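You operate a simulated robot arm through the tools that you are given. There is no shell and no other tool. Be economical: measure what you need, move in short steps, check, and stop when the job is done.

You are at the controls of a simulated two-armed robot. One attempt, no reset.

Task
Mount the orange skein ring on the swift and thread it for winding.
Fine: yellow swift knob down; its twine over guide, dial stand and traverse slide, toggle in the white holder; swift brake off; leave the other rings.

The check looks at the end state, three seconds after you hand in, the way a careful person would. Anything else that was tipped, shoved, dropped, spilled or broken makes it a failure.

Robot
Two 7-joint arms with three-finger grippers on one trunk, on a base that drives. Base frame: it is fixed to the floor where the robot stands at the start and does not move with it; the origin is under the middle of the robot, x ahead of it, y to its left, z up; the surface under the hand at the start is at about z = 0.8. Units: m, rad, N and s.
The left shoulder is at the start at [0.03, 0.124, 1.133], the right one opposite. With the tool pointing down near the work surface each hand reaches from about 0.1 to 0.76 m from the robot's upright axis, wherever it stands, measured 20 degrees to its own side. Places, roughly: green dial stand [0.7, 0.3, 0.9]; swift brake lever [0.4, 0, 0.9]; swift table [0.5, -0.2, 0.9]; traverse slide [0.7, 0.5, 0.9]; twine guide [0.6, 0, 0.9]; white holder [1, 0.5, 0.9]; yellow swift knob [0.5, -0.2, 0.9]. Payload 2.2 kg a hand.
The TCP of each hand is the grasp point between the finger pads, 0.028 m short of the fingertips. In the tool frame z runs along the fingers and y along their closing line. Largest opening 0.102 m; the body of the gripper starts 0.071 m behind the TCP.
Orientation is that of the tool frame in the base frame, as [roll, pitch, yaw] about the fixed x, y, z axes, in that order (R = Rz(yaw) Ry(pitch) Rx(roll)). With the fingers straight down and closing along the base's y, the tool's x points along the base's -x, its y along +y and its z along -z.

Tools
- The arms move only by the tool step_arm. It takes "left_rows", "right_rows" or both (then of equal length, played together; a hand with none holds still); each is a list of rows, each a list of 7 numbers: the shift along the tool's x, y, z in m, then the turn, a rotation vector about the tool's x, y, z in degrees, then the finger opening in m, from 0 to 0.102. In form: [[dx, dy, dz, rx, ry, rz, hand], ...]. A call has 1 to 12 rows; each row is the pose to reach, as a shift and turn from the pose commanded when the call began, along the tool's axes at that moment. Rows are played at 5 a second. More than 0.05 m and 0.15 rad between two rows, or a gripper value outside its range, and nothing of the call is played. Where a pose cannot be reached the arm comes as near as it can. A force on the tool above 40 N (or 10 N above the force at the start of the call, whichever is more), or a blocked arm, ends the call early, and 0.2 s more pass. The fingers move at their own pace and stop on an object; they squeeze with about 37 N. The grip force told is the motor's: it shows also when the fingers shut on nothing. Time passes only in rows, and 0.2 s behind the last, so rows that repeat a pose let the fingers close. It gives the time, the measured TCP pose, the force on the tool (base axes), the opening and the grip force at its end, in the units of the frame above (readings bear some noise), with the torque about the TCP (base axes, N m) and any sound that the robot's microphone picked up.
- Cameras (640 x 400 px; columns grow to the right, rows downward): "scene" is now at [0.0337, -0.0038, 1.8321]; the picture's right is [-0.06, -1.00, 0.00], its down [-0.88, 0.05, -0.47] and it looks along [0.47, -0.03, -0.88] (base axes); focal length 249 px, centre (320, 200). "left" rides on the left gripper at [0.072, 0.038, -0.086] in its tool frame; the picture's right is [-0.46, 0.89, 0.00], its down [-0.60, -0.32, -0.73] and it looks along [-0.65, -0.34, 0.68] (tool axes); focal length 256 px, centre (320, 200). "right" rides on the right gripper at [0.069, 0.044, -0.086] in its tool frame; the picture's right is [-0.53, 0.85, 0.00], its down [-0.58, -0.36, -0.73] and it looks along [-0.62, -0.39, 0.68] (tool axes); focal length 256 px, centre (320, 200). There is no depth. A picture from a camera that has moved, and an enlarged one, comes with that camera's place and axes in the base frame and with its lens.
- grab_frame(camera): a new picture of that camera. No time passes.
- move_column(by): slides the trunk up (or, below 0, down) by that many m; the arms and the scene camera ride with it, the base frame stays. It gives what a move gives, with no picture.
- steer(legs): drives the robot by 1 to 6 legs, each [ahead, left, turn to the left] in m, m and rad, along the robot's own axes; the way and the turn of a leg run together, so that a leg with both is an arc; at most 1.5 m and 3.142 rad a leg. The arms and the cameras ride along, it lands a little off, and it stops where it bumps. It gives what a move gives.
- aim_head(pan, tilt): turns the head with the scene camera to pan (to the left, within 2.496 rad either way) and tilt (down, from -0.506 to 1.204), counted from straight ahead of the robot. It gives what a move gives.
- close_up(camera, box): a new picture of the part [left, top, right, bottom] of that camera's present view, enlarged. No time passes.
- hand_in(): hands the job in; it is judged then, once.

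Work in short steps. Places have to be worked out from the pictures, the camera data and where the tool is seen: move nearer, look again, correct. Check each grasp and each placing, and mend what went wrong. You have 120 turns and 108 pictures in all, those below and enlarged ones among them. Open the grippers and draw the arms clear of the work before you hand the job in, unless the task says otherwise; then end with one line.

The tools are called after "Request:" as name(argument=value, ...) on one line, values as JSON. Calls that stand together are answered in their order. step_arm: Moves the arms, as the interface text tells. Its arguments: {"type":"object","properties":{"left_rows":{"type":"array"},"right_rows":{"type":"array"}},"required":[]} The other tools are called the same way: move_column (by) slides the trunk up or down; steer (legs) drives the base; aim_head (pan, tilt) turns the head that bears the scene camera; grab_frame (camera) takes a picture; close_up (camera, box) takes an enlarged picture of a part of a camera's view; hand_in () hands the job in.

At the start:

```text
time_s: 0.0
left_position: [0.6153, 0.2983, 1.2631]
left_orientation: [-3.141, 0.0, 3.141]
left_force: [0.4, 0.3, -0.7]
left_ft_torque: [0.01, 0.0, 0.03]
left_grip_width: 0.102
left_finger_force: 0.1
right_position: [0.3791, -0.1764, 1.1913]
right_orientation: [3.141, 0.0, 3.141]
right_force: [0.4, -0.2, 0.3]
right_ft_torque: [0.0, -0.01, -0.04]
right_grip_width: 0.1019
right_finger_force: 0.1
trunk travel left (down, up): [-0.375, 0.165]
robot x, y, heading: [0.0018, -0.0017, 0.003]
head pan, tilt: [-0.056, 1.082]
```

scene: 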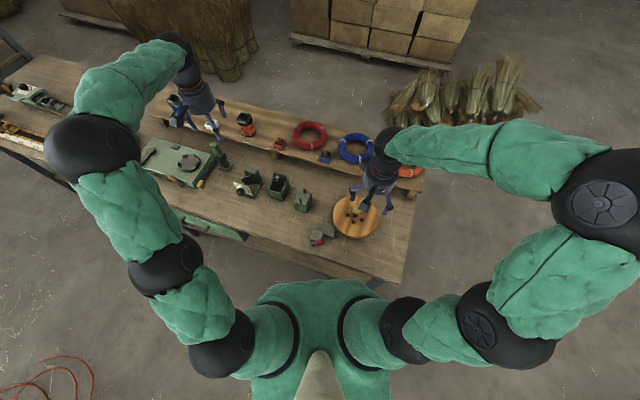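
right: 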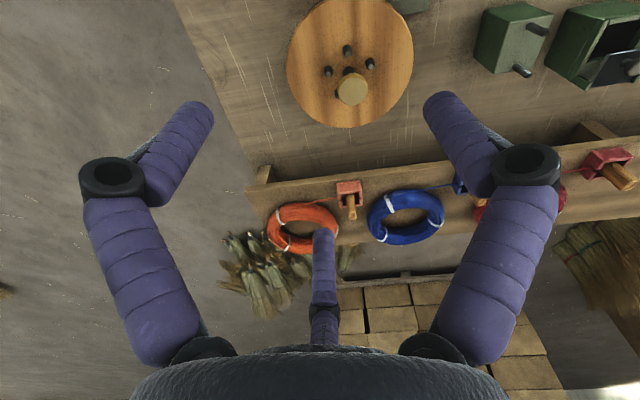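
left: 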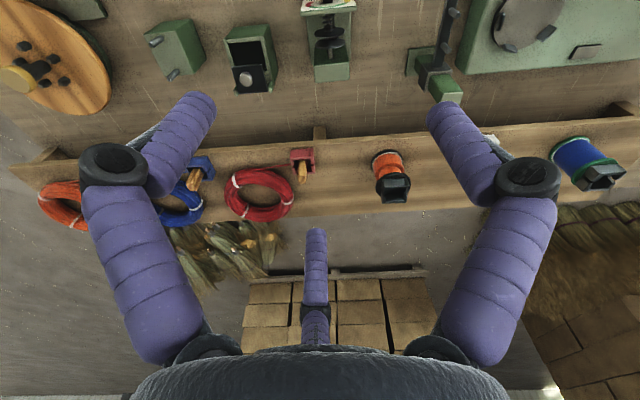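

I start by enlarging the views of the bench to understand the layout.

Request:
close_up(camera="scene", box=[220, 100, 440, 260])

Request:
close_up(camera="scene", box=[130, 80, 290, 220])

Request:
close_up(camera="right", box=[220, 0, 640, 260])

Request:
close_up(camera="left", box=[0, 0, 640, 230])

```text
2.50 times, centred on (330, 180) of scene
camera zoom: at [0.0337, -0.0038, 1.8321], right [-0.06, -1.0, 0.0], down [-0.88, 0.05, -0.47], along [0.47, -0.03, -0.88], focal length 622 px, centre (295, 250)
```

zoom: 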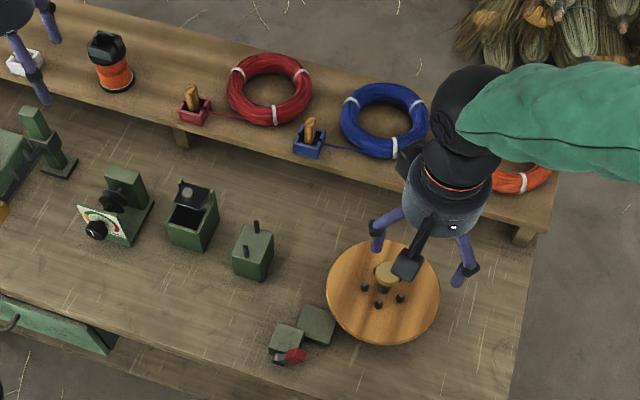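

```text
2.86 times, centred on (210, 150) of scene
camera zoom: at [0.0337, -0.0038, 1.8321], right [-0.06, -1.0, 0.0], down [-0.88, 0.05, -0.47], along [0.47, -0.03, -0.88], focal length 711 px, centre (634, 343)
```

zoom: 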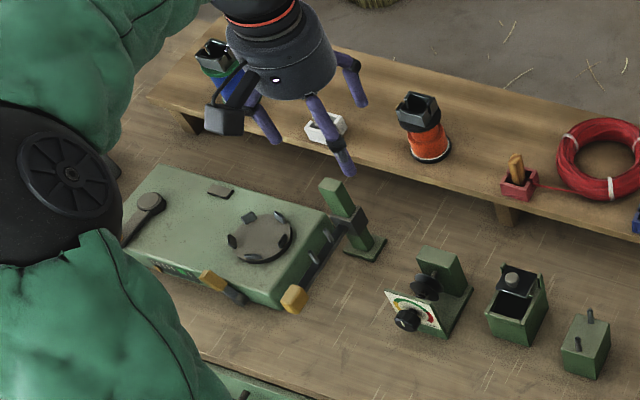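

```text
1.52 times, centred on (430, 130) of right
camera zoom: at [0.309, -0.1329, 1.2773], right [0.53, 0.85, 0.0], down [0.58, -0.36, 0.73], along [0.62, -0.39, -0.68], focal length 390 px, centre (152, 307)
```

zoom: 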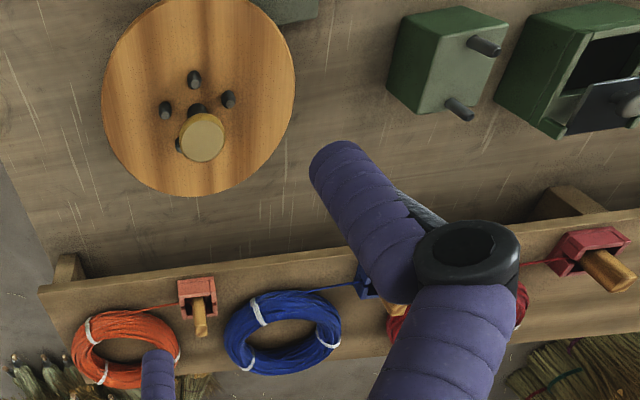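

```text
1.00 times, centred on (320, 115) of left (not enlarged: the box is as wide or as high as the picture)
camera zoom: at [0.5436, 0.3369, 1.3507], right [0.46, 0.89, 0.0], down [0.6, -0.32, 0.73], along [0.65, -0.34, -0.68], focal length 256 px, centre (320, 285)
```

zoom: 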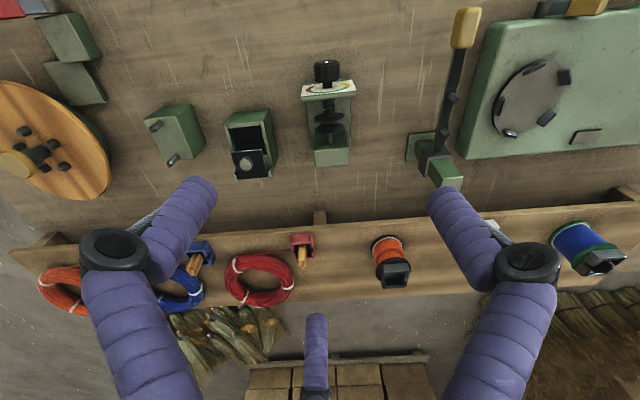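

The layout is clear at a coarse level. I lower both hand cameras for closer views of the orange ring and of the dial stand.

Request:
step_arm(left_rows=[[0.014, 0.016, 0.04, 0, 0, 0, 0.102], [0.028, 0.032, 0.08, 0, 0, 0, 0.102], [0.042, 0.048, 0.12, 0, 0, 0, 0.102], [0.056, 0.064, 0.16, 0, 0, 0, 0.102], [0.07, 0.08, 0.2, 0, 0, 0, 0.102]], right_rows=[[-0.024, -0.022, 0.02, 0, 0, 0, 0.102], [-0.048, -0.044, 0.04, 0, 0, 0, 0.102], [-0.072, -0.066, 0.06, 0, 0, 0, 0.102], [-0.096, -0.088, 0.08, 0, 0, 0, 0.102], [-0.12, -0.11, 0.1, 0, 0, 0, 0.102]])

Request:
grab_frame(camera="right")

Request:
grab_frame(camera="left")

Request:
grab_frame(camera="scene")

```text
time_s: 1.2
left_position: [0.5469, 0.381, 1.0631]
left_orientation: [3.14, -0.001, -3.141]
left_force: [0.3, 0.6, 0.5]
left_ft_torque: [0.0, 0.05, -0.01]
left_grip_width: 0.1018
left_finger_force: 0.0
right_position: [0.5001, -0.2903, 1.0899]
right_orientation: [-3.141, 0.0, 3.14]
right_force: [0.2, -0.2, 0.0]
right_ft_torque: [0.02, 0.0, -0.01]
right_grip_width: 0.1018
right_finger_force: 0.0
trunk travel left (down, up): [-0.375, 0.165]
robot x, y, heading: [-0.0003, 0.0026, -0.002]
head pan, tilt: [-0.056, 1.082]
```

```text
100 pictures are left
camera right: at [0.4305, -0.2464, 1.1753], right [0.53, 0.85, 0.0], down [0.58, -0.36, 0.73], along [0.62, -0.39, -0.68], focal length 256 px, centre (320, 200)
```

right: 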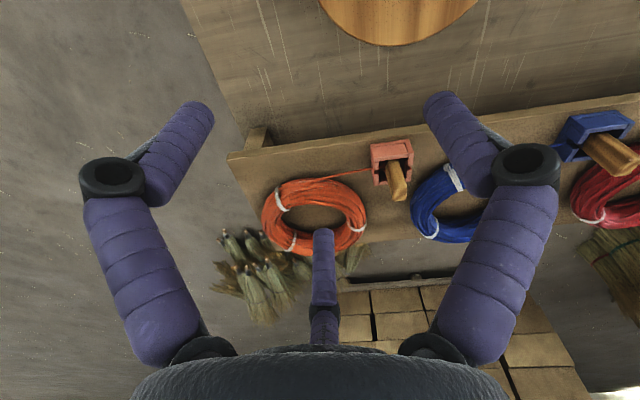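

```text
99 pictures are left
camera left: at [0.4753, 0.4197, 1.1503], right [0.47, 0.89, 0.0], down [0.6, -0.32, 0.73], along [0.65, -0.34, -0.68], focal length 256 px, centre (320, 200)
```

left: 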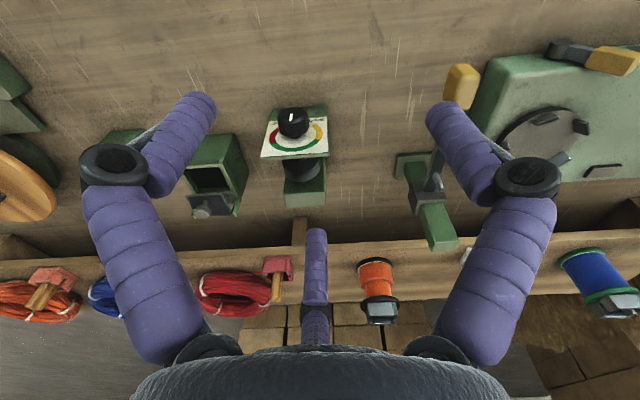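

```text
98 pictures are left
camera scene: at [0.0359, -0.0035, 1.8321], right [-0.06, -1.0, 0.0], down [-0.88, 0.05, -0.47], along [0.47, -0.03, -0.88], focal length 249 px, centre (320, 200)
```

scene: 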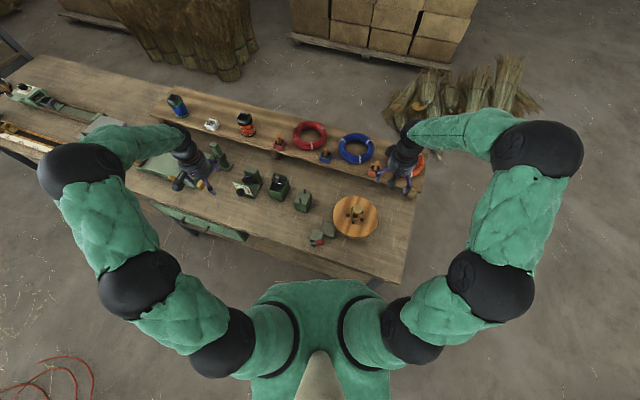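

Both views are useful; I enlarge the ring/toggle, the swift and brake, the guide/box/dial, and the traverse slide and white holder.

Request:
close_up(camera="right", box=[230, 100, 450, 270])

Request:
close_up(camera="scene", box=[290, 170, 400, 250])

Request:
close_up(camera="scene", box=[210, 140, 320, 220])

Request:
close_up(camera="scene", box=[150, 85, 260, 175])

Request:
close_up(camera="left", box=[180, 70, 480, 280])

```text
2.35 times, centred on (340, 185) of right
camera zoom: at [0.4305, -0.2464, 1.1753], right [0.53, 0.85, 0.0], down [0.58, -0.36, 0.73], along [0.62, -0.39, -0.68], focal length 602 px, centre (273, 235)
```

zoom: 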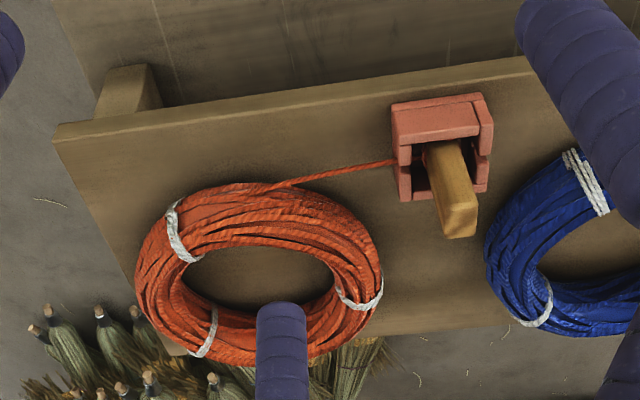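

```text
5.00 times, centred on (345, 210) of scene
camera zoom: at [0.0359, -0.0035, 1.8321], right [-0.06, -1.0, 0.0], down [-0.88, 0.05, -0.47], along [0.47, -0.03, -0.88], focal length 1245 px, centre (195, 150)
```

zoom: 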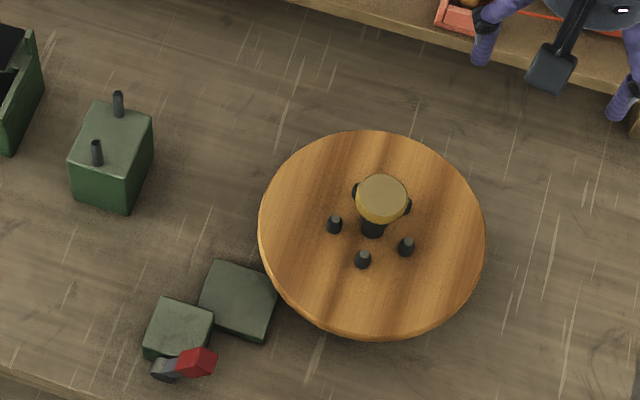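

```text
5.00 times, centred on (265, 180) of scene
camera zoom: at [0.0359, -0.0035, 1.8321], right [-0.06, -1.0, 0.0], down [-0.88, 0.05, -0.47], along [0.47, -0.03, -0.88], focal length 1245 px, centre (595, 300)
```

zoom: 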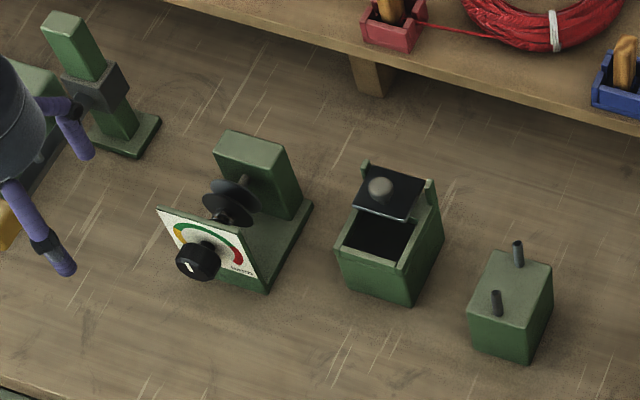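

```text
4.44 times, centred on (205, 130) of scene
camera zoom: at [0.0359, -0.0035, 1.8321], right [-0.06, -1.0, 0.0], down [-0.88, 0.05, -0.47], along [0.47, -0.03, -0.88], focal length 1106 px, centre (831, 511)
```

zoom: 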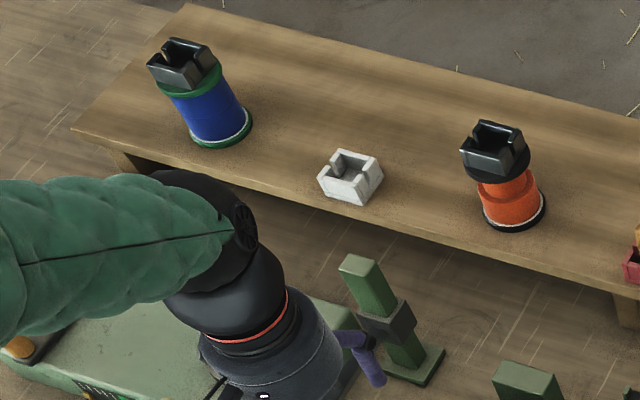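

```text
1.90 times, centred on (330, 175) of left
camera zoom: at [0.4753, 0.4197, 1.1503], right [0.47, 0.89, 0.0], down [0.6, -0.32, 0.73], along [0.65, -0.34, -0.68], focal length 488 px, centre (301, 248)
```

zoom: 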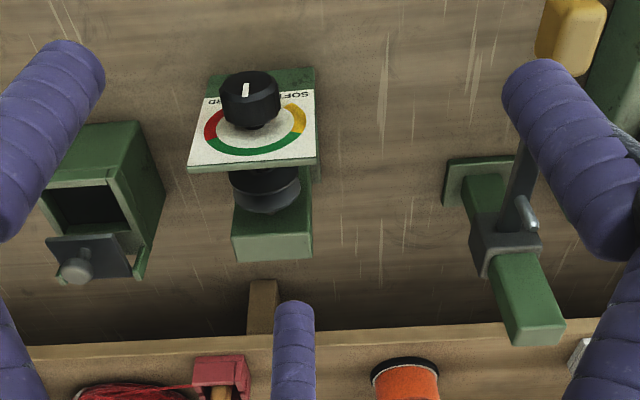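

Positions so far: swift ≈(0.47,-0.19), guide ≈(0.57,0.04), dial ≈(0.65,0.29), slide ≈(0.80,0.42), white holder ≈(0.995,0.49), toggle ≈(0.68,-0.29,0.90), ring centre ≈(0.72,-0.44). I move the hand cameras to inspect the brake/swift and the slide.

Request:
step_arm(left_rows=[[-0.018, 0.017, 0, 0, 0, 0, 0.102], [-0.037, 0.033, 0, 0, 0, 0, 0.102], [-0.055, 0.05, 0, 0, 0, 0, 0.102], [-0.073, 0.067, 0, 0, 0, 0, 0.102], [-0.092, 0.083, 0, 0, 0, 0, 0.102], [-0.11, 0.1, 0, 0, 0, 0, 0.102]], right_rows=[[0.028, 0.035, 0.008, 0, 0, 0, 0.102], [0.057, 0.07, 0.017, 0, 0, 0, 0.102], [0.085, 0.105, 0.025, 0, 0, 0, 0.102], [0.113, 0.14, 0.033, 0, 0, 0, 0.102], [0.142, 0.175, 0.042, 0, 0, 0, 0.102], [0.17, 0.21, 0.05, 0, 0, 0, 0.102]])

Request:
grab_frame(camera="right")

Request:
grab_frame(camera="left")

Request:
close_up(camera="left", box=[200, 80, 460, 260])

```text
time_s: 2.6
left_position: [0.6556, 0.4782, 1.0611]
left_orientation: [-3.141, -0.002, -3.14]
left_force: [-1.1, 0.8, 0.0]
left_ft_torque: [-0.06, 0.0, -0.01]
left_grip_width: 0.102
left_finger_force: 0.1
right_position: [0.328, -0.0747, 1.0411]
right_orientation: [-3.139, 0.0, 3.141]
right_force: [0.4, 0.4, -0.7]
right_ft_torque: [-0.02, 0.01, 0.01]
right_grip_width: 0.1022
right_finger_force: 0.0
trunk travel left (down, up): [-0.375, 0.165]
robot x, y, heading: [0.0009, -0.0002, 0.002]
head pan, tilt: [-0.056, 1.082]
```

```text
92 pictures are left
camera right: at [0.2584, -0.0311, 1.1262], right [0.53, 0.85, 0.0], down [0.58, -0.36, 0.73], along [0.62, -0.39, -0.68], focal length 256 px, centre (320, 200)
```

right: 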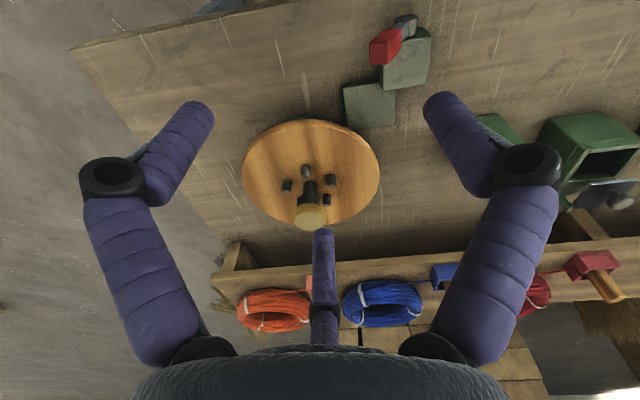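

```text
91 pictures are left
camera left: at [0.5837, 0.5178, 1.1489], right [0.46, 0.89, 0.0], down [0.6, -0.32, 0.73], along [0.65, -0.34, -0.68], focal length 256 px, centre (320, 200)
```

left: 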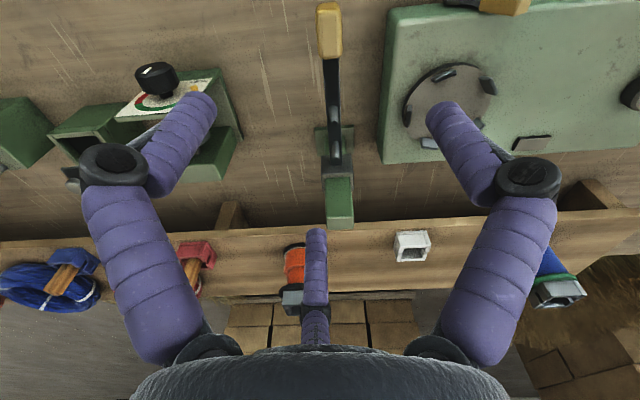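

```text
2.22 times, centred on (330, 170) of left
camera zoom: at [0.5837, 0.5178, 1.1489], right [0.46, 0.89, 0.0], down [0.6, -0.32, 0.73], along [0.65, -0.34, -0.68], focal length 569 px, centre (298, 267)
```

zoom: 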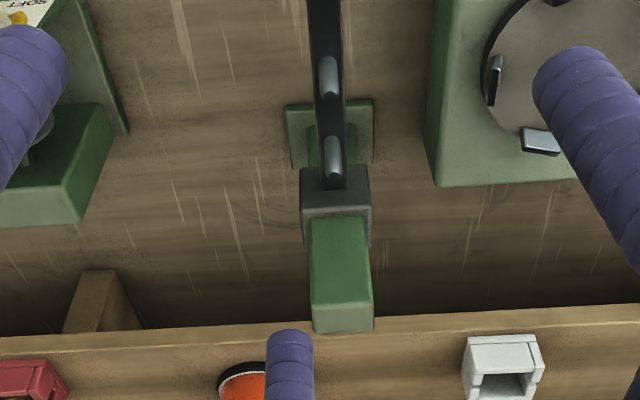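

The slide carries a horizontal arm with two upright pins (twine passes between them). Now I look closely at the swift knob and brake lever.

Request:
close_up(camera="right", box=[320, 0, 450, 140])

Request:
close_up(camera="right", box=[220, 110, 400, 250])

```text
2.86 times, centred on (385, 70) of right
camera zoom: at [0.2584, -0.0311, 1.1262], right [0.53, 0.85, 0.0], down [0.58, -0.36, 0.73], along [0.62, -0.39, -0.68], focal length 731 px, centre (134, 571)
```

zoom: 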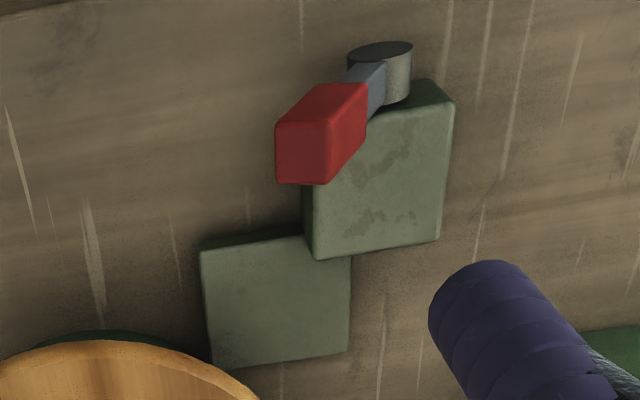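

```text
2.86 times, centred on (310, 180) of right
camera zoom: at [0.2584, -0.0311, 1.1262], right [0.53, 0.85, 0.0], down [0.58, -0.36, 0.73], along [0.62, -0.39, -0.68], focal length 731 px, centre (349, 257)
```

zoom: 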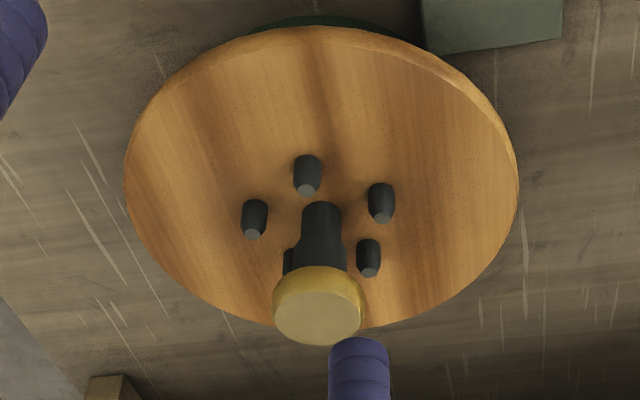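

The brake lever has a horizontal pivot near (0.34,0,0.875), leaning right. I send the right hand above the near side of the orange ring (closing along x) while the left hand camera looks at the brake from the left side.

Request:
step_arm(left_rows=[[0.028, -0.025, 0.01, 0, 0, 6, 0.102], [0.056, -0.05, 0.02, 0, 0, 12, 0.102], [0.083, -0.076, 0.03, 0, 0, 18, 0.102], [0.111, -0.101, 0.04, 0, 0, 24, 0.102], [0.139, -0.126, 0.05, 0, 0, 30, 0.102], [0.167, -0.152, 0.06, 0, 0, 36, 0.102], [0.195, -0.177, 0.07, 0, 0, 42, 0.102], [0.222, -0.202, 0.08, 0, 0, 48, 0.102], [0.25, -0.227, 0.09, 0, 0, 54, 0.102], [0.278, -0.253, 0.1, 0, 0, 60, 0.102], [0.306, -0.278, 0.11, 0, 0, 66, 0.102]], right_rows=[[-0.028, -0.033, 0, 0, 0, -8.2, 0.102], [-0.056, -0.066, 0, 0, 0, -16.4, 0.102], [-0.085, -0.1, 0, 0, 0, -24.5, 0.102], [-0.113, -0.133, 0, 0, 0, -32.7, 0.102], [-0.141, -0.166, 0, 0, 0, -40.9, 0.102], [-0.169, -0.199, 0, 0, 0, -49.1, 0.102], [-0.197, -0.232, 0, 0, 0, -57.3, 0.102], [-0.225, -0.265, 0, 0, 0, -65.5, 0.102], [-0.254, -0.299, 0, 0, 0, -73.6, 0.102], [-0.282, -0.332, 0, 0, 0, -81.8, 0.102], [-0.31, -0.365, 0, 0, 0, -90, 0.102]])

Request:
grab_frame(camera="right")

Request:
grab_frame(camera="left")

Request:
grab_frame(camera="scene")

```text
time_s: 5.0
left_position: [0.3488, 0.1993, 0.952]
left_orientation: [-3.14, -0.001, 1.987]
left_force: [0.1, -0.3, 0.2]
left_ft_torque: [-0.03, 0.02, -0.04]
left_grip_width: 0.1021
left_finger_force: 0.1
right_position: [0.6397, -0.4456, 1.0417]
right_orientation: [3.141, 0.002, -1.569]
right_force: [-0.5, -0.5, 0.5]
right_ft_torque: [0.03, -0.03, -0.04]
right_grip_width: 0.1021
right_finger_force: 0.1
trunk travel left (down, up): [-0.375, 0.165]
robot x, y, heading: [0.0019, -0.0011, 0.003]
head pan, tilt: [-0.056, 1.082]
```

```text
87 pictures are left
camera right: at [0.5956, -0.5137, 1.1272], right [-0.85, 0.53, 0.0], down [0.36, 0.58, 0.73], along [0.39, 0.62, -0.68], focal length 256 px, centre (320, 200)
```

right: 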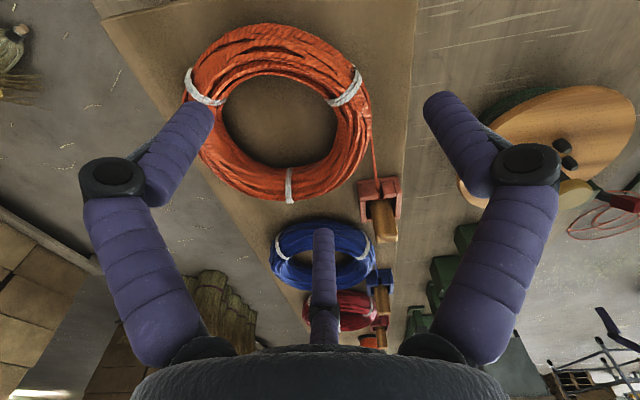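

```text
86 pictures are left
camera left: at [0.3549, 0.2808, 1.0403], right [1.0, -0.07, 0.0], down [-0.04, -0.68, 0.73], along [-0.05, -0.73, -0.68], focal length 256 px, centre (320, 200)
```

left: 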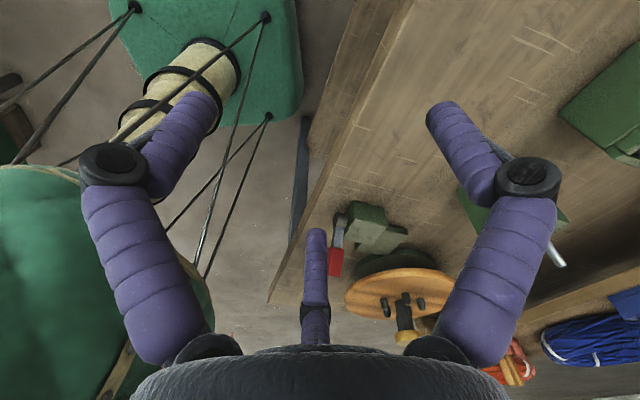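

```text
85 pictures are left
camera scene: at [0.0344, -0.006, 1.8321], right [-0.06, -1.0, 0.0], down [-0.88, 0.05, -0.47], along [0.47, -0.02, -0.88], focal length 249 px, centre (320, 200)
```

scene: 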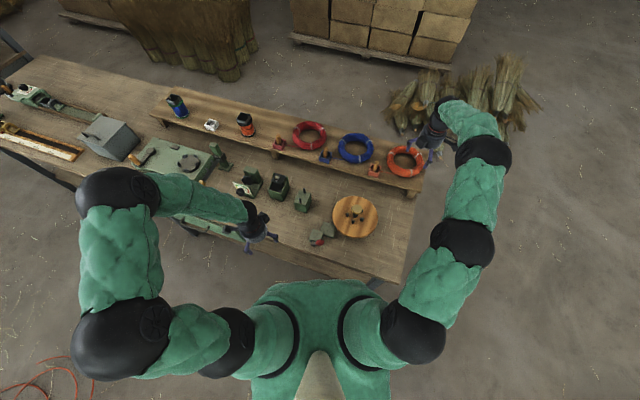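

The left view now shows the brake in profile; I enlarge it and the ring in the scene view.

Request:
close_up(camera="left", box=[300, 180, 460, 300])

Request:
close_up(camera="scene", box=[340, 120, 460, 210])

```text
3.33 times, centred on (380, 240) of left
camera zoom: at [0.3549, 0.2808, 1.0403], right [1.0, -0.07, 0.0], down [-0.04, -0.68, 0.73], along [-0.05, -0.73, -0.68], focal length 853 px, centre (120, 67)
```

zoom: 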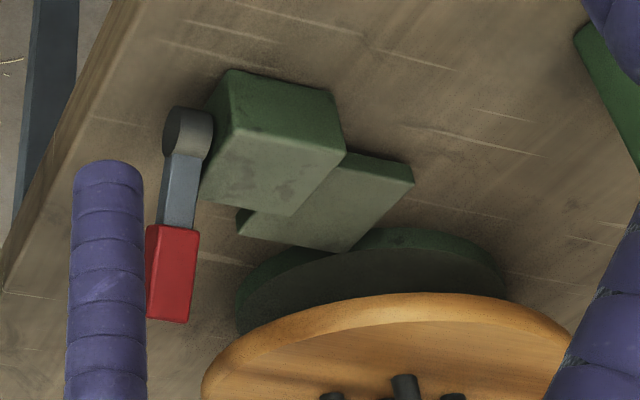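

```text
4.44 times, centred on (400, 165) of scene
camera zoom: at [0.0344, -0.006, 1.8321], right [-0.06, -1.0, 0.0], down [-0.88, 0.05, -0.47], along [0.47, -0.02, -0.88], focal length 1106 px, centre (-36, 356)
```

zoom: 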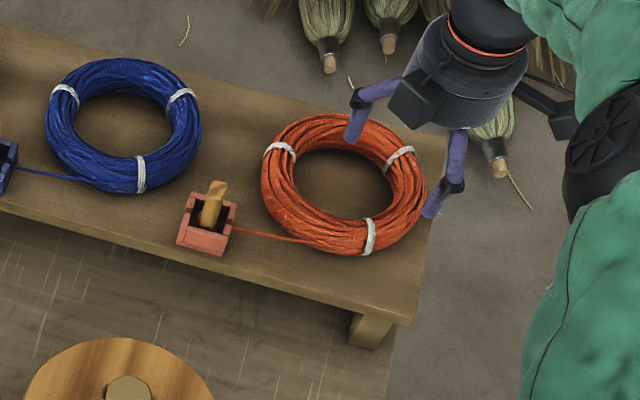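

The brake lever leans ~30° toward the swift (on), pivot ≈(0.364,0.007,0.818), red grip ≈(0.355,-0.022,0.866). Ring centre ≈(0.70,-0.428), tube radius ≈0.0765; I turn 20° more and descend partway over its near-right side.

Request:
step_arm(right_rows=[[0.002, 0.003, 0.02, 0, 0, -5, 0.09], [0.004, 0.006, 0.05, 0, 0, -10, 0.085], [0.006, 0.009, 0.075, 0, 0, -15, 0.08], [0.008, 0.012, 0.09, 0, 0, -20, 0.08]])

Request:
grab_frame(camera="right")

Request:
close_up(camera="scene", box=[340, 120, 460, 210])

```text
time_s: 6.0
left_position: [0.3484, 0.2008, 0.9527]
left_orientation: [3.14, 0.001, 1.99]
left_force: [0.7, 0.5, -0.7]
left_ft_torque: [-0.03, 0.04, -0.04]
left_grip_width: 0.1017
left_finger_force: 0.2
right_position: [0.6305, -0.4541, 0.9595]
right_orientation: [-3.131, -0.01, -1.224]
right_force: [6.4, -8.4, 20.9]
right_ft_torque: [-0.44, -0.79, -0.26]
right_grip_width: 0.0947
right_finger_force: 9.4
trunk travel left (down, up): [-0.375, 0.165]
robot x, y, heading: [-0.0019, 0.0011, -0.004]
head pan, tilt: [-0.056, 1.082]
```

```text
82 pictures are left
camera right: at [0.6106, -0.5329, 1.0452], right [-0.98, 0.21, -0.01], down [0.14, 0.67, 0.73], along [0.17, 0.71, -0.68], focal length 256 px, centre (320, 200)
```

right: 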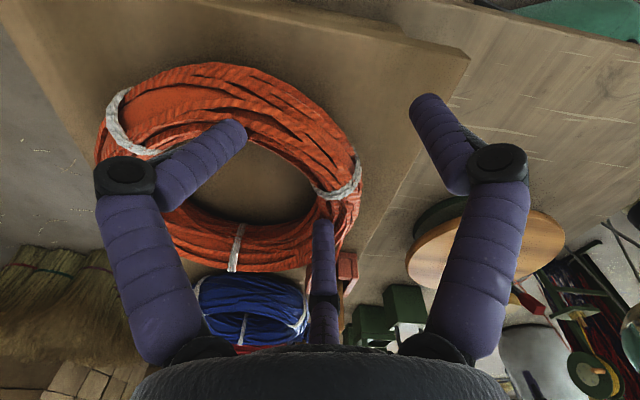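

```text
4.44 times, centred on (400, 165) of scene
camera zoom: at [0.0327, -0.0032, 1.8324], right [-0.06, -1.0, 0.0], down [-0.88, 0.05, -0.47], along [0.47, -0.03, -0.88], focal length 1106 px, centre (-36, 356)
```

zoom: 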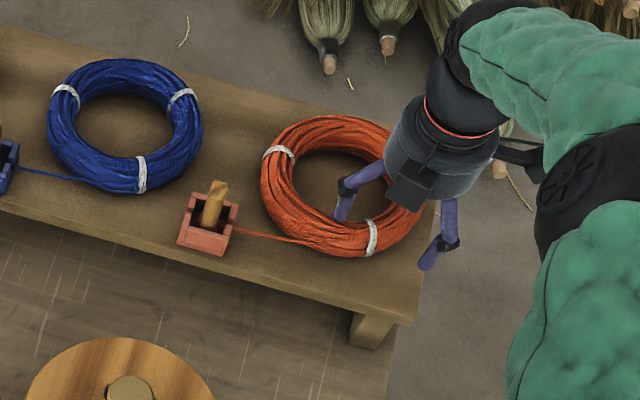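

Contact at z≈0.96 (20 N). The pictures show the hand really has three fingers: one on +y and two spread on −y, so one sat on the ring. I lift off and close partway in free air to see how the fingers travel.

Request:
step_arm(right_rows=[[0, 0, -0.03, 0, 0, 0, 0.08], [0, 0, -0.06, 0, 0, 0, 0.05], [0, 0, -0.08, 0, 0, 0, 0.04], [0, 0, -0.08, 0, 0, 0, 0.04], [0, 0, -0.08, 0, 0, 0, 0.04]])

Request:
grab_frame(camera="right")

Request:
close_up(camera="scene", box=[340, 100, 460, 190])

```text
time_s: 7.2
left_position: [0.3484, 0.201, 0.9533]
left_orientation: [3.14, -0.001, 1.989]
left_force: [-0.3, -0.9, -0.4]
left_ft_torque: [-0.02, 0.04, 0.0]
left_grip_width: 0.1021
left_finger_force: 0.0
right_position: [0.6253, -0.45, 1.0322]
right_orientation: [-3.141, 0.002, -1.22]
right_force: [-0.3, 0.3, 0.8]
right_ft_torque: [0.0, -0.02, -0.03]
right_grip_width: 0.0399
right_finger_force: 0.0
trunk travel left (down, up): [-0.375, 0.165]
robot x, y, heading: [-0.0001, -0.0017, 0.004]
head pan, tilt: [-0.056, 1.082]
```

```text
80 pictures are left
camera right: at [0.6079, -0.5291, 1.1179], right [-0.98, 0.21, 0.0], down [0.15, 0.67, 0.73], along [0.16, 0.71, -0.68], focal length 256 px, centre (320, 200)
```

right: 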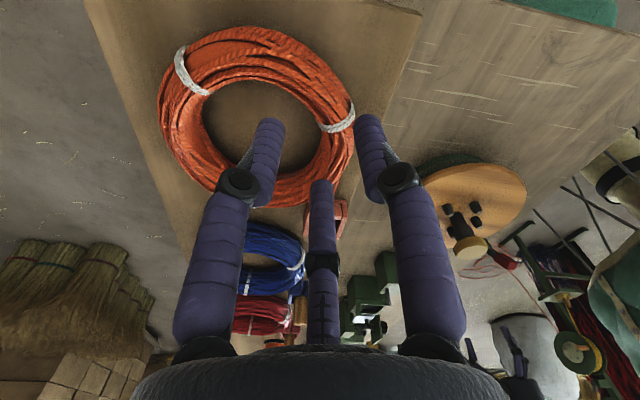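

```text
4.44 times, centred on (400, 145) of scene
camera zoom: at [0.0337, -0.0039, 1.8321], right [-0.06, -1.0, 0.0], down [-0.88, 0.05, -0.47], along [0.47, -0.03, -0.88], focal length 1106 px, centre (-36, 444)
```

zoom: 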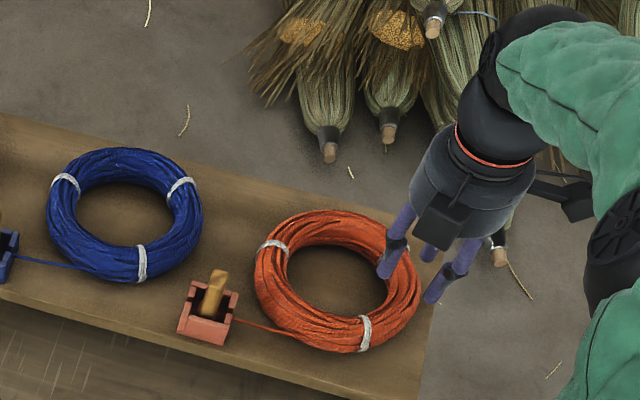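

Fingers close radially (three jaws). For a ring, one finger must be inside the hole and two outside, so I need the +y finger pointing at the ring centre ≈(0.689,-0.43). I turn the hand back ~180° at safe height.

Request:
step_arm(right_rows=[[0, 0, 0, 0, 0, 8.5, 0.05], [0, 0, 0, 0, 0, 17, 0.06], [0, 0, 0, 0, 0, 25.5, 0.07], [0, 0, 0, 0, 0, 34, 0.08], [0, 0, 0, 0, 0, 42.5, 0.09], [0, 0, 0, 0, 0, 51, 0.1], [0, 0, 0, 0, 0, 59.5, 0.1], [0, 0, 0, 0, 0, 68, 0.1], [0, 0, 0, 0, 0, 76.5, 0.1], [0, 0, 0, 0, 0, 85, 0.1], [0, 0, 0, 0, 0, 93.5, 0.1], [0, 0, 0, 0, 0, 102, 0.1]])

Request:
step_arm(right_rows=[[0, 0, 0, 0, 0, 8.5, 0.1], [0, 0, 0, 0, 0, 17, 0.1], [0, 0, 0, 0, 0, 25.5, 0.1], [0, 0, 0, 0, 0, 34, 0.1], [0, 0, 0, 0, 0, 42.5, 0.1], [0, 0, 0, 0, 0, 51, 0.1], [0, 0, 0, 0, 0, 59.5, 0.1], [0, 0, 0, 0, 0, 68, 0.1], [0, 0, 0, 0, 0, 76.5, 0.1]])

Request:
grab_frame(camera="right")

Request:
close_up(camera="scene", box=[340, 110, 460, 200])

```text
time_s: 9.8
left_position: [0.3494, 0.2003, 0.9518]
left_orientation: [3.141, 0.002, 1.99]
left_force: [1.0, 0.3, -0.3]
left_ft_torque: [0.02, -0.01, -0.03]
left_grip_width: 0.1019
left_finger_force: 0.0
right_position: [0.627, -0.4506, 1.0308]
right_orientation: [-3.141, 0.002, -3.007]
right_force: [-0.5, 0.4, 0.4]
right_ft_torque: [0.01, 0.0, -0.02]
right_grip_width: 0.0998
right_finger_force: 0.1
trunk travel left (down, up): [-0.375, 0.165]
robot x, y, heading: [-0.0015, -0.0008, -0.0]
head pan, tilt: [-0.056, 1.082]
```

```text
time_s: 11.8
left_position: [0.3491, 0.199, 0.9535]
left_orientation: [-3.141, 0.002, 1.99]
left_force: [0.1, -0.3, -0.6]
left_ft_torque: [0.02, -0.01, 0.01]
left_grip_width: 0.1022
left_finger_force: 0.0
right_position: [0.6247, -0.4509, 1.0324]
right_orientation: [-3.141, 0.001, 1.941]
right_force: [-0.4, -0.8, 0.2]
right_ft_torque: [-0.02, 0.03, 0.0]
right_grip_width: 0.0999
right_finger_force: 0.1
trunk travel left (down, up): [-0.375, 0.165]
robot x, y, heading: [0.0011, 0.0003, -0.005]
head pan, tilt: [-0.056, 1.082]
```

```text
78 pictures are left
camera right: at [0.6412, -0.3693, 1.1176], right [0.98, -0.19, 0.0], down [-0.13, -0.67, 0.73], along [-0.14, -0.72, -0.68], focal length 256 px, centre (320, 200)
```

right: 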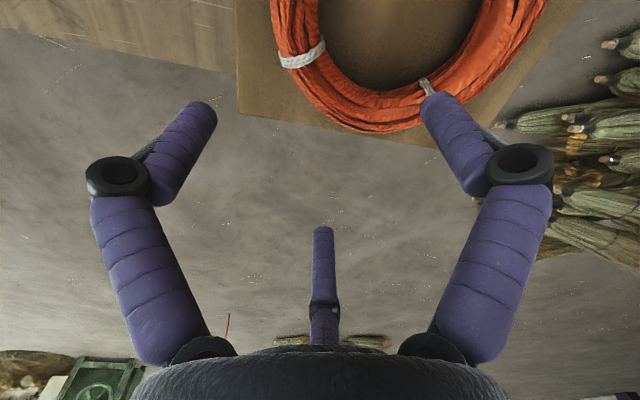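

```text
4.44 times, centred on (400, 155) of scene
camera zoom: at [0.0337, -0.0039, 1.8321], right [-0.06, -1.0, 0.0], down [-0.88, 0.05, -0.47], along [0.47, -0.03, -0.88], focal length 1106 px, centre (-36, 400)
```

zoom: 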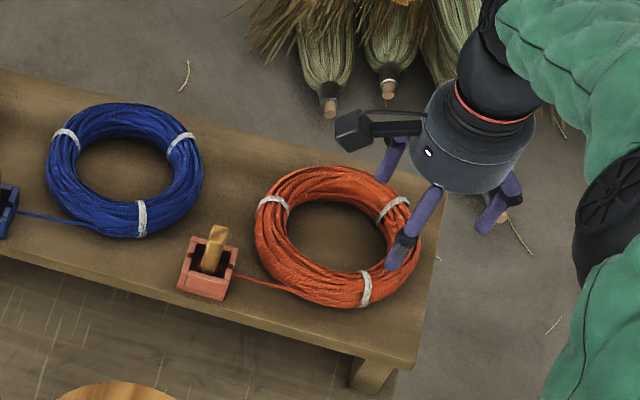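

The inner (+y) finger now points at the ring centre. I shift so the tool axis lies ~0.082 m from the centre and descend to just above the ring, then look.

Request:
step_arm(right_rows=[[-0.002, -0.0146, 0.0, 0, 0, 0, 0.1], [-0.002, -0.0146, 0.03, 0, 0, 0, 0.1], [-0.002, -0.0146, 0.065, 0, 0, 0, 0.1]])

Request:
grab_frame(camera="right")

Request:
close_up(camera="scene", box=[340, 110, 460, 200])

```text
time_s: 12.6
left_position: [0.3497, 0.2008, 0.9527]
left_orientation: [3.14, -0.001, 1.99]
left_force: [-0.2, -0.4, 0.0]
left_ft_torque: [0.02, -0.01, -0.03]
left_grip_width: 0.1018
left_finger_force: 0.1
right_position: [0.6123, -0.4611, 0.9668]
right_orientation: [3.141, 0.0, 1.945]
right_force: [-0.6, 0.1, 0.1]
right_ft_torque: [0.01, 0.02, -0.01]
right_grip_width: 0.0998
right_finger_force: 0.0
trunk travel left (down, up): [-0.375, 0.165]
robot x, y, heading: [0.003, -0.0015, -0.004]
head pan, tilt: [-0.056, 1.082]
```

```text
76 pictures are left
camera right: at [0.6278, -0.3801, 1.0527], right [0.98, -0.19, 0.0], down [-0.13, -0.67, 0.73], along [-0.14, -0.72, -0.68], focal length 256 px, centre (320, 200)
```

right: 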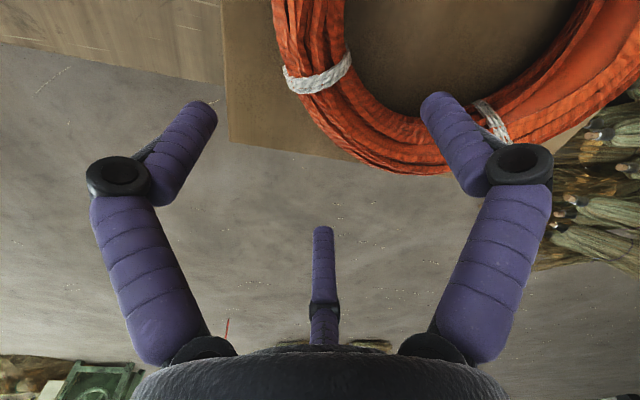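

```text
4.44 times, centred on (400, 155) of scene
camera zoom: at [0.0337, -0.0047, 1.8321], right [-0.06, -1.0, 0.0], down [-0.88, 0.05, -0.47], along [0.47, -0.03, -0.88], focal length 1106 px, centre (-36, 400)
```

zoom: 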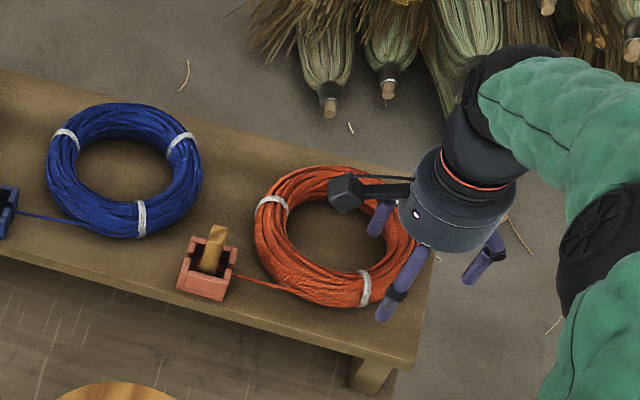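

The projected finger positions match the picture: inner finger over the hole, two outside. I descend and close.

Request:
step_arm(right_rows=[[0, 0, 0.015, 0, 0, 0, 0.1], [0, 0, 0.028, 0, 0, 0, 0.1], [0, 0, 0.035, 0, 0, 0, 0.1]])

Request:
grab_frame(camera="right")

```text
time_s: 13.4
left_position: [0.3498, 0.2, 0.9528]
left_orientation: [3.141, -0.001, 1.99]
left_force: [1.3, 0.0, 0.0]
left_ft_torque: [0.01, 0.0, 0.01]
left_grip_width: 0.102
left_finger_force: 0.0
right_position: [0.613, -0.4571, 0.9332]
right_orientation: [-3.141, 0.002, 1.947]
right_force: [0.2, -0.7, 0.1]
right_ft_torque: [-0.01, 0.0, -0.01]
right_grip_width: 0.1002
right_finger_force: 0.0
trunk travel left (down, up): [-0.375, 0.165]
robot x, y, heading: [0.0006, 0.0001, 0.003]
head pan, tilt: [-0.056, 1.082]
```

```text
74 pictures are left
camera right: at [0.6287, -0.3765, 1.0181], right [0.98, -0.19, 0.0], down [-0.13, -0.67, 0.73], along [-0.14, -0.72, -0.68], focal length 256 px, centre (320, 200)
```

right: 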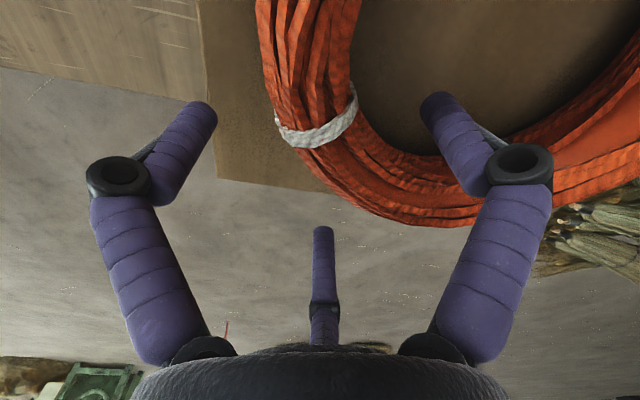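

Clear inside the hole with no contact. I go 8 mm lower and close on the tube.

Request:
step_arm(right_rows=[[0, 0, 0.008, 0, 0, 0, 0.1], [0, 0, 0.008, 0, 0, 0, 0.08], [0, 0, 0.008, 0, 0, 0, 0.06], [0, 0, 0.008, 0, 0, 0, 0.04], [0, 0, 0.008, 0, 0, 0, 0.02], [0, 0, 0.008, 0, 0, 0, 0.01], [0, 0, 0.008, 0, 0, 0, 0.01]])

Request:
grab_frame(camera="right")

Request:
close_up(camera="scene", box=[340, 110, 460, 200])

```text
time_s: 15.0
left_position: [0.3475, 0.202, 0.9527]
left_orientation: [3.142, 0.003, 1.99]
left_force: [0.7, 0.2, 0.5]
left_ft_torque: [0.01, 0.0, -0.05]
left_grip_width: 0.102
left_finger_force: 0.1
right_position: [0.6122, -0.4558, 0.9275]
right_orientation: [3.139, 0.001, 1.946]
right_force: [-6.4, 8.2, 19.2]
right_ft_torque: [0.54, 0.55, -0.09]
right_grip_width: 0.0235
right_finger_force: 37.1
trunk travel left (down, up): [-0.375, 0.165]
robot x, y, heading: [0.0004, -0.0004, 0.004]
head pan, tilt: [-0.056, 1.082]
```

```text
73 pictures are left
camera right: at [0.6272, -0.3742, 1.0132], right [0.98, -0.19, 0.0], down [-0.13, -0.67, 0.73], along [-0.14, -0.72, -0.68], focal length 256 px, centre (320, 200)
```

right: 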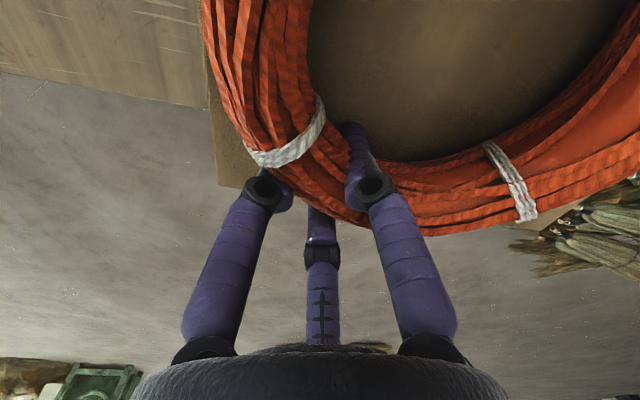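

```text
4.44 times, centred on (400, 155) of scene
camera zoom: at [0.0307, -0.0012, 1.8323], right [-0.05, -1.0, 0.0], down [-0.88, 0.05, -0.47], along [0.47, -0.03, -0.88], focal length 1106 px, centre (-36, 400)
```

zoom: 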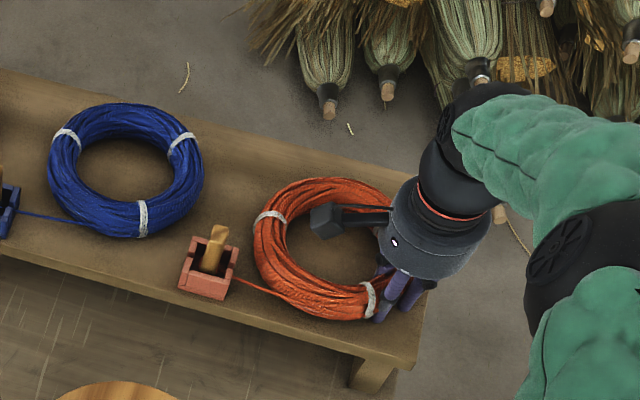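

Gripped (0.0235 m, 37 N). I lift 6 cm slowly and check that the ring comes along level.

Request:
step_arm(right_rows=[[0, 0, -0.01, 0, 0, 0, 0.01], [0, 0, -0.02, 0, 0, 0, 0.01], [0, 0, -0.04, 0, 0, 0, 0.01], [0, 0, -0.06, 0, 0, 0, 0.01]])

Request:
grab_frame(camera="right")

Request:
close_up(camera="scene", box=[330, 100, 450, 190])

```text
time_s: 16.0
left_position: [0.3489, 0.2005, 0.9523]
left_orientation: [3.141, 0.001, 1.991]
left_force: [-0.6, 0.6, -0.1]
left_ft_torque: [0.02, 0.0, 0.01]
left_grip_width: 0.1022
left_finger_force: 0.1
right_position: [0.614, -0.4586, 0.9815]
right_orientation: [3.141, 0.0, 1.946]
right_force: [-0.5, -0.1, -1.3]
right_ft_torque: [-0.09, 0.04, 0.0]
right_grip_width: 0.0229
right_finger_force: 36.6
trunk travel left (down, up): [-0.375, 0.165]
robot x, y, heading: [0.0002, 0.0001, -0.004]
head pan, tilt: [-0.056, 1.082]
```

```text
71 pictures are left
camera right: at [0.6285, -0.3768, 1.0681], right [0.98, -0.19, 0.0], down [-0.13, -0.67, 0.73], along [-0.14, -0.72, -0.68], focal length 256 px, centre (320, 200)
```

right: 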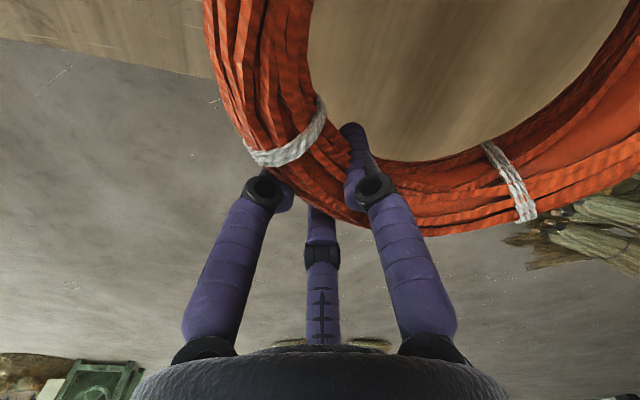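

```text
4.44 times, centred on (390, 145) of scene
camera zoom: at [0.0334, -0.0035, 1.8321], right [-0.05, -1.0, 0.0], down [-0.88, 0.05, -0.47], along [0.47, -0.03, -0.88], focal length 1106 px, centre (9, 444)
```

zoom: 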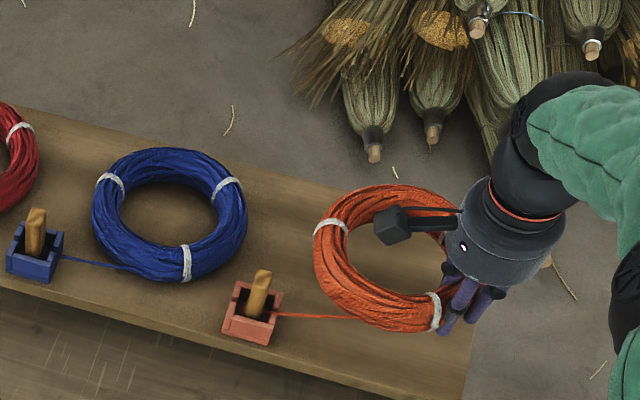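

The ring is held level. Swift centre triangulates to ≈(0.479,-0.189), disc top ≈0.825, knob top ≈0.905; ring centre is ≈(0.070,0.033) from TCP. I raise and carry it over the swift.

Request:
step_arm(right_rows=[[0, 0, -0.03, 0, 0, 0, 0.01], [0.02, -0.007, -0.05, 0, 0, 0, 0.01], [0.055, -0.019, -0.05, 0, 0, 0, 0.01], [0.095, -0.033, -0.05, 0, 0, 0, 0.01], [0.135, -0.047, -0.05, 0, 0, 0, 0.01], [0.175, -0.061, -0.05, 0, 0, 0, 0.01], [0.215, -0.075, -0.05, 0, 0, 0, 0.01], [0.255, -0.09, -0.05, 0, 0, 0, 0.01], [0.285, -0.1, -0.05, 0, 0, 0, 0.01], [0.2957, -0.1041, -0.05, 0, 0, 0, 0.01], [0.2957, -0.1041, -0.05, 0, 0, 0, 0.01]])

Request:
grab_frame(camera="right")

Request:
close_up(camera="scene", box=[290, 110, 450, 240])

Request:
grab_frame(camera="left")

```text
time_s: 18.4
left_position: [0.3492, 0.2011, 0.9524]
left_orientation: [-3.141, -0.001, 1.99]
left_force: [-0.3, 0.0, 0.1]
left_ft_torque: [0.0, 0.03, -0.02]
left_grip_width: 0.1019
left_finger_force: 0.1
right_position: [0.4087, -0.2214, 1.0334]
right_orientation: [-3.141, 0.001, 1.947]
right_force: [0.3, -0.7, -1.6]
right_ft_torque: [-0.03, 0.05, 0.01]
right_grip_width: 0.0228
right_finger_force: 36.8
trunk travel left (down, up): [-0.375, 0.165]
robot x, y, heading: [0.0018, 0.0017, -0.0]
head pan, tilt: [-0.056, 1.082]
```

```text
69 pictures are left
camera right: at [0.4236, -0.1404, 1.1192], right [0.98, -0.19, 0.0], down [-0.13, -0.67, 0.73], along [-0.14, -0.72, -0.68], focal length 256 px, centre (320, 200)
```

right: 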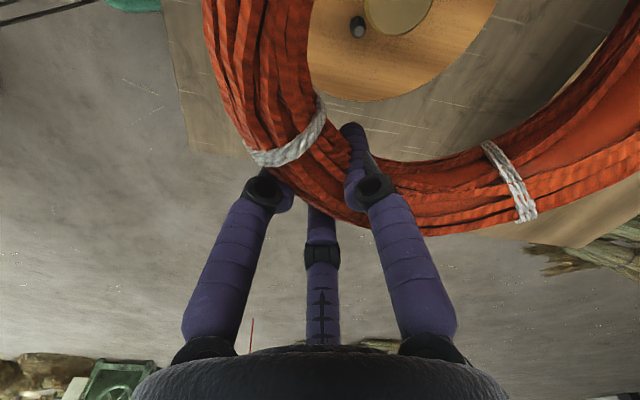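

```text
3.08 times, centred on (370, 175) of scene
camera zoom: at [0.0338, -0.0039, 1.8321], right [-0.06, -1.0, 0.0], down [-0.88, 0.05, -0.47], along [0.47, -0.03, -0.88], focal length 766 px, centre (166, 277)
```

zoom: 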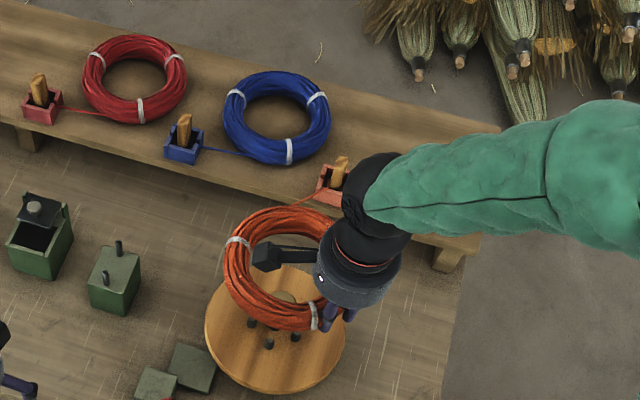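

```text
67 pictures are left
camera left: at [0.3547, 0.2824, 1.0401], right [1.0, -0.06, 0.0], down [-0.04, -0.68, 0.73], along [-0.05, -0.73, -0.68], focal length 256 px, centre (320, 200)
```

left: 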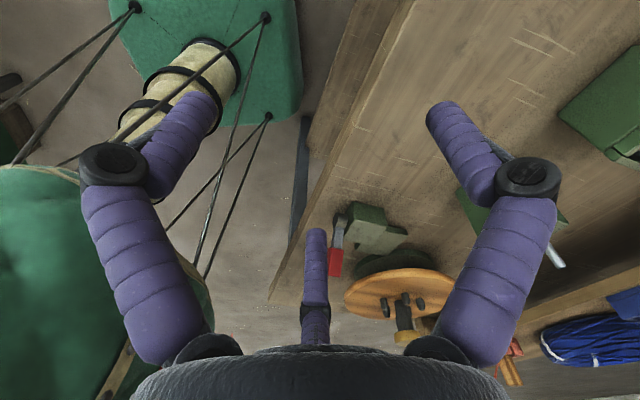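

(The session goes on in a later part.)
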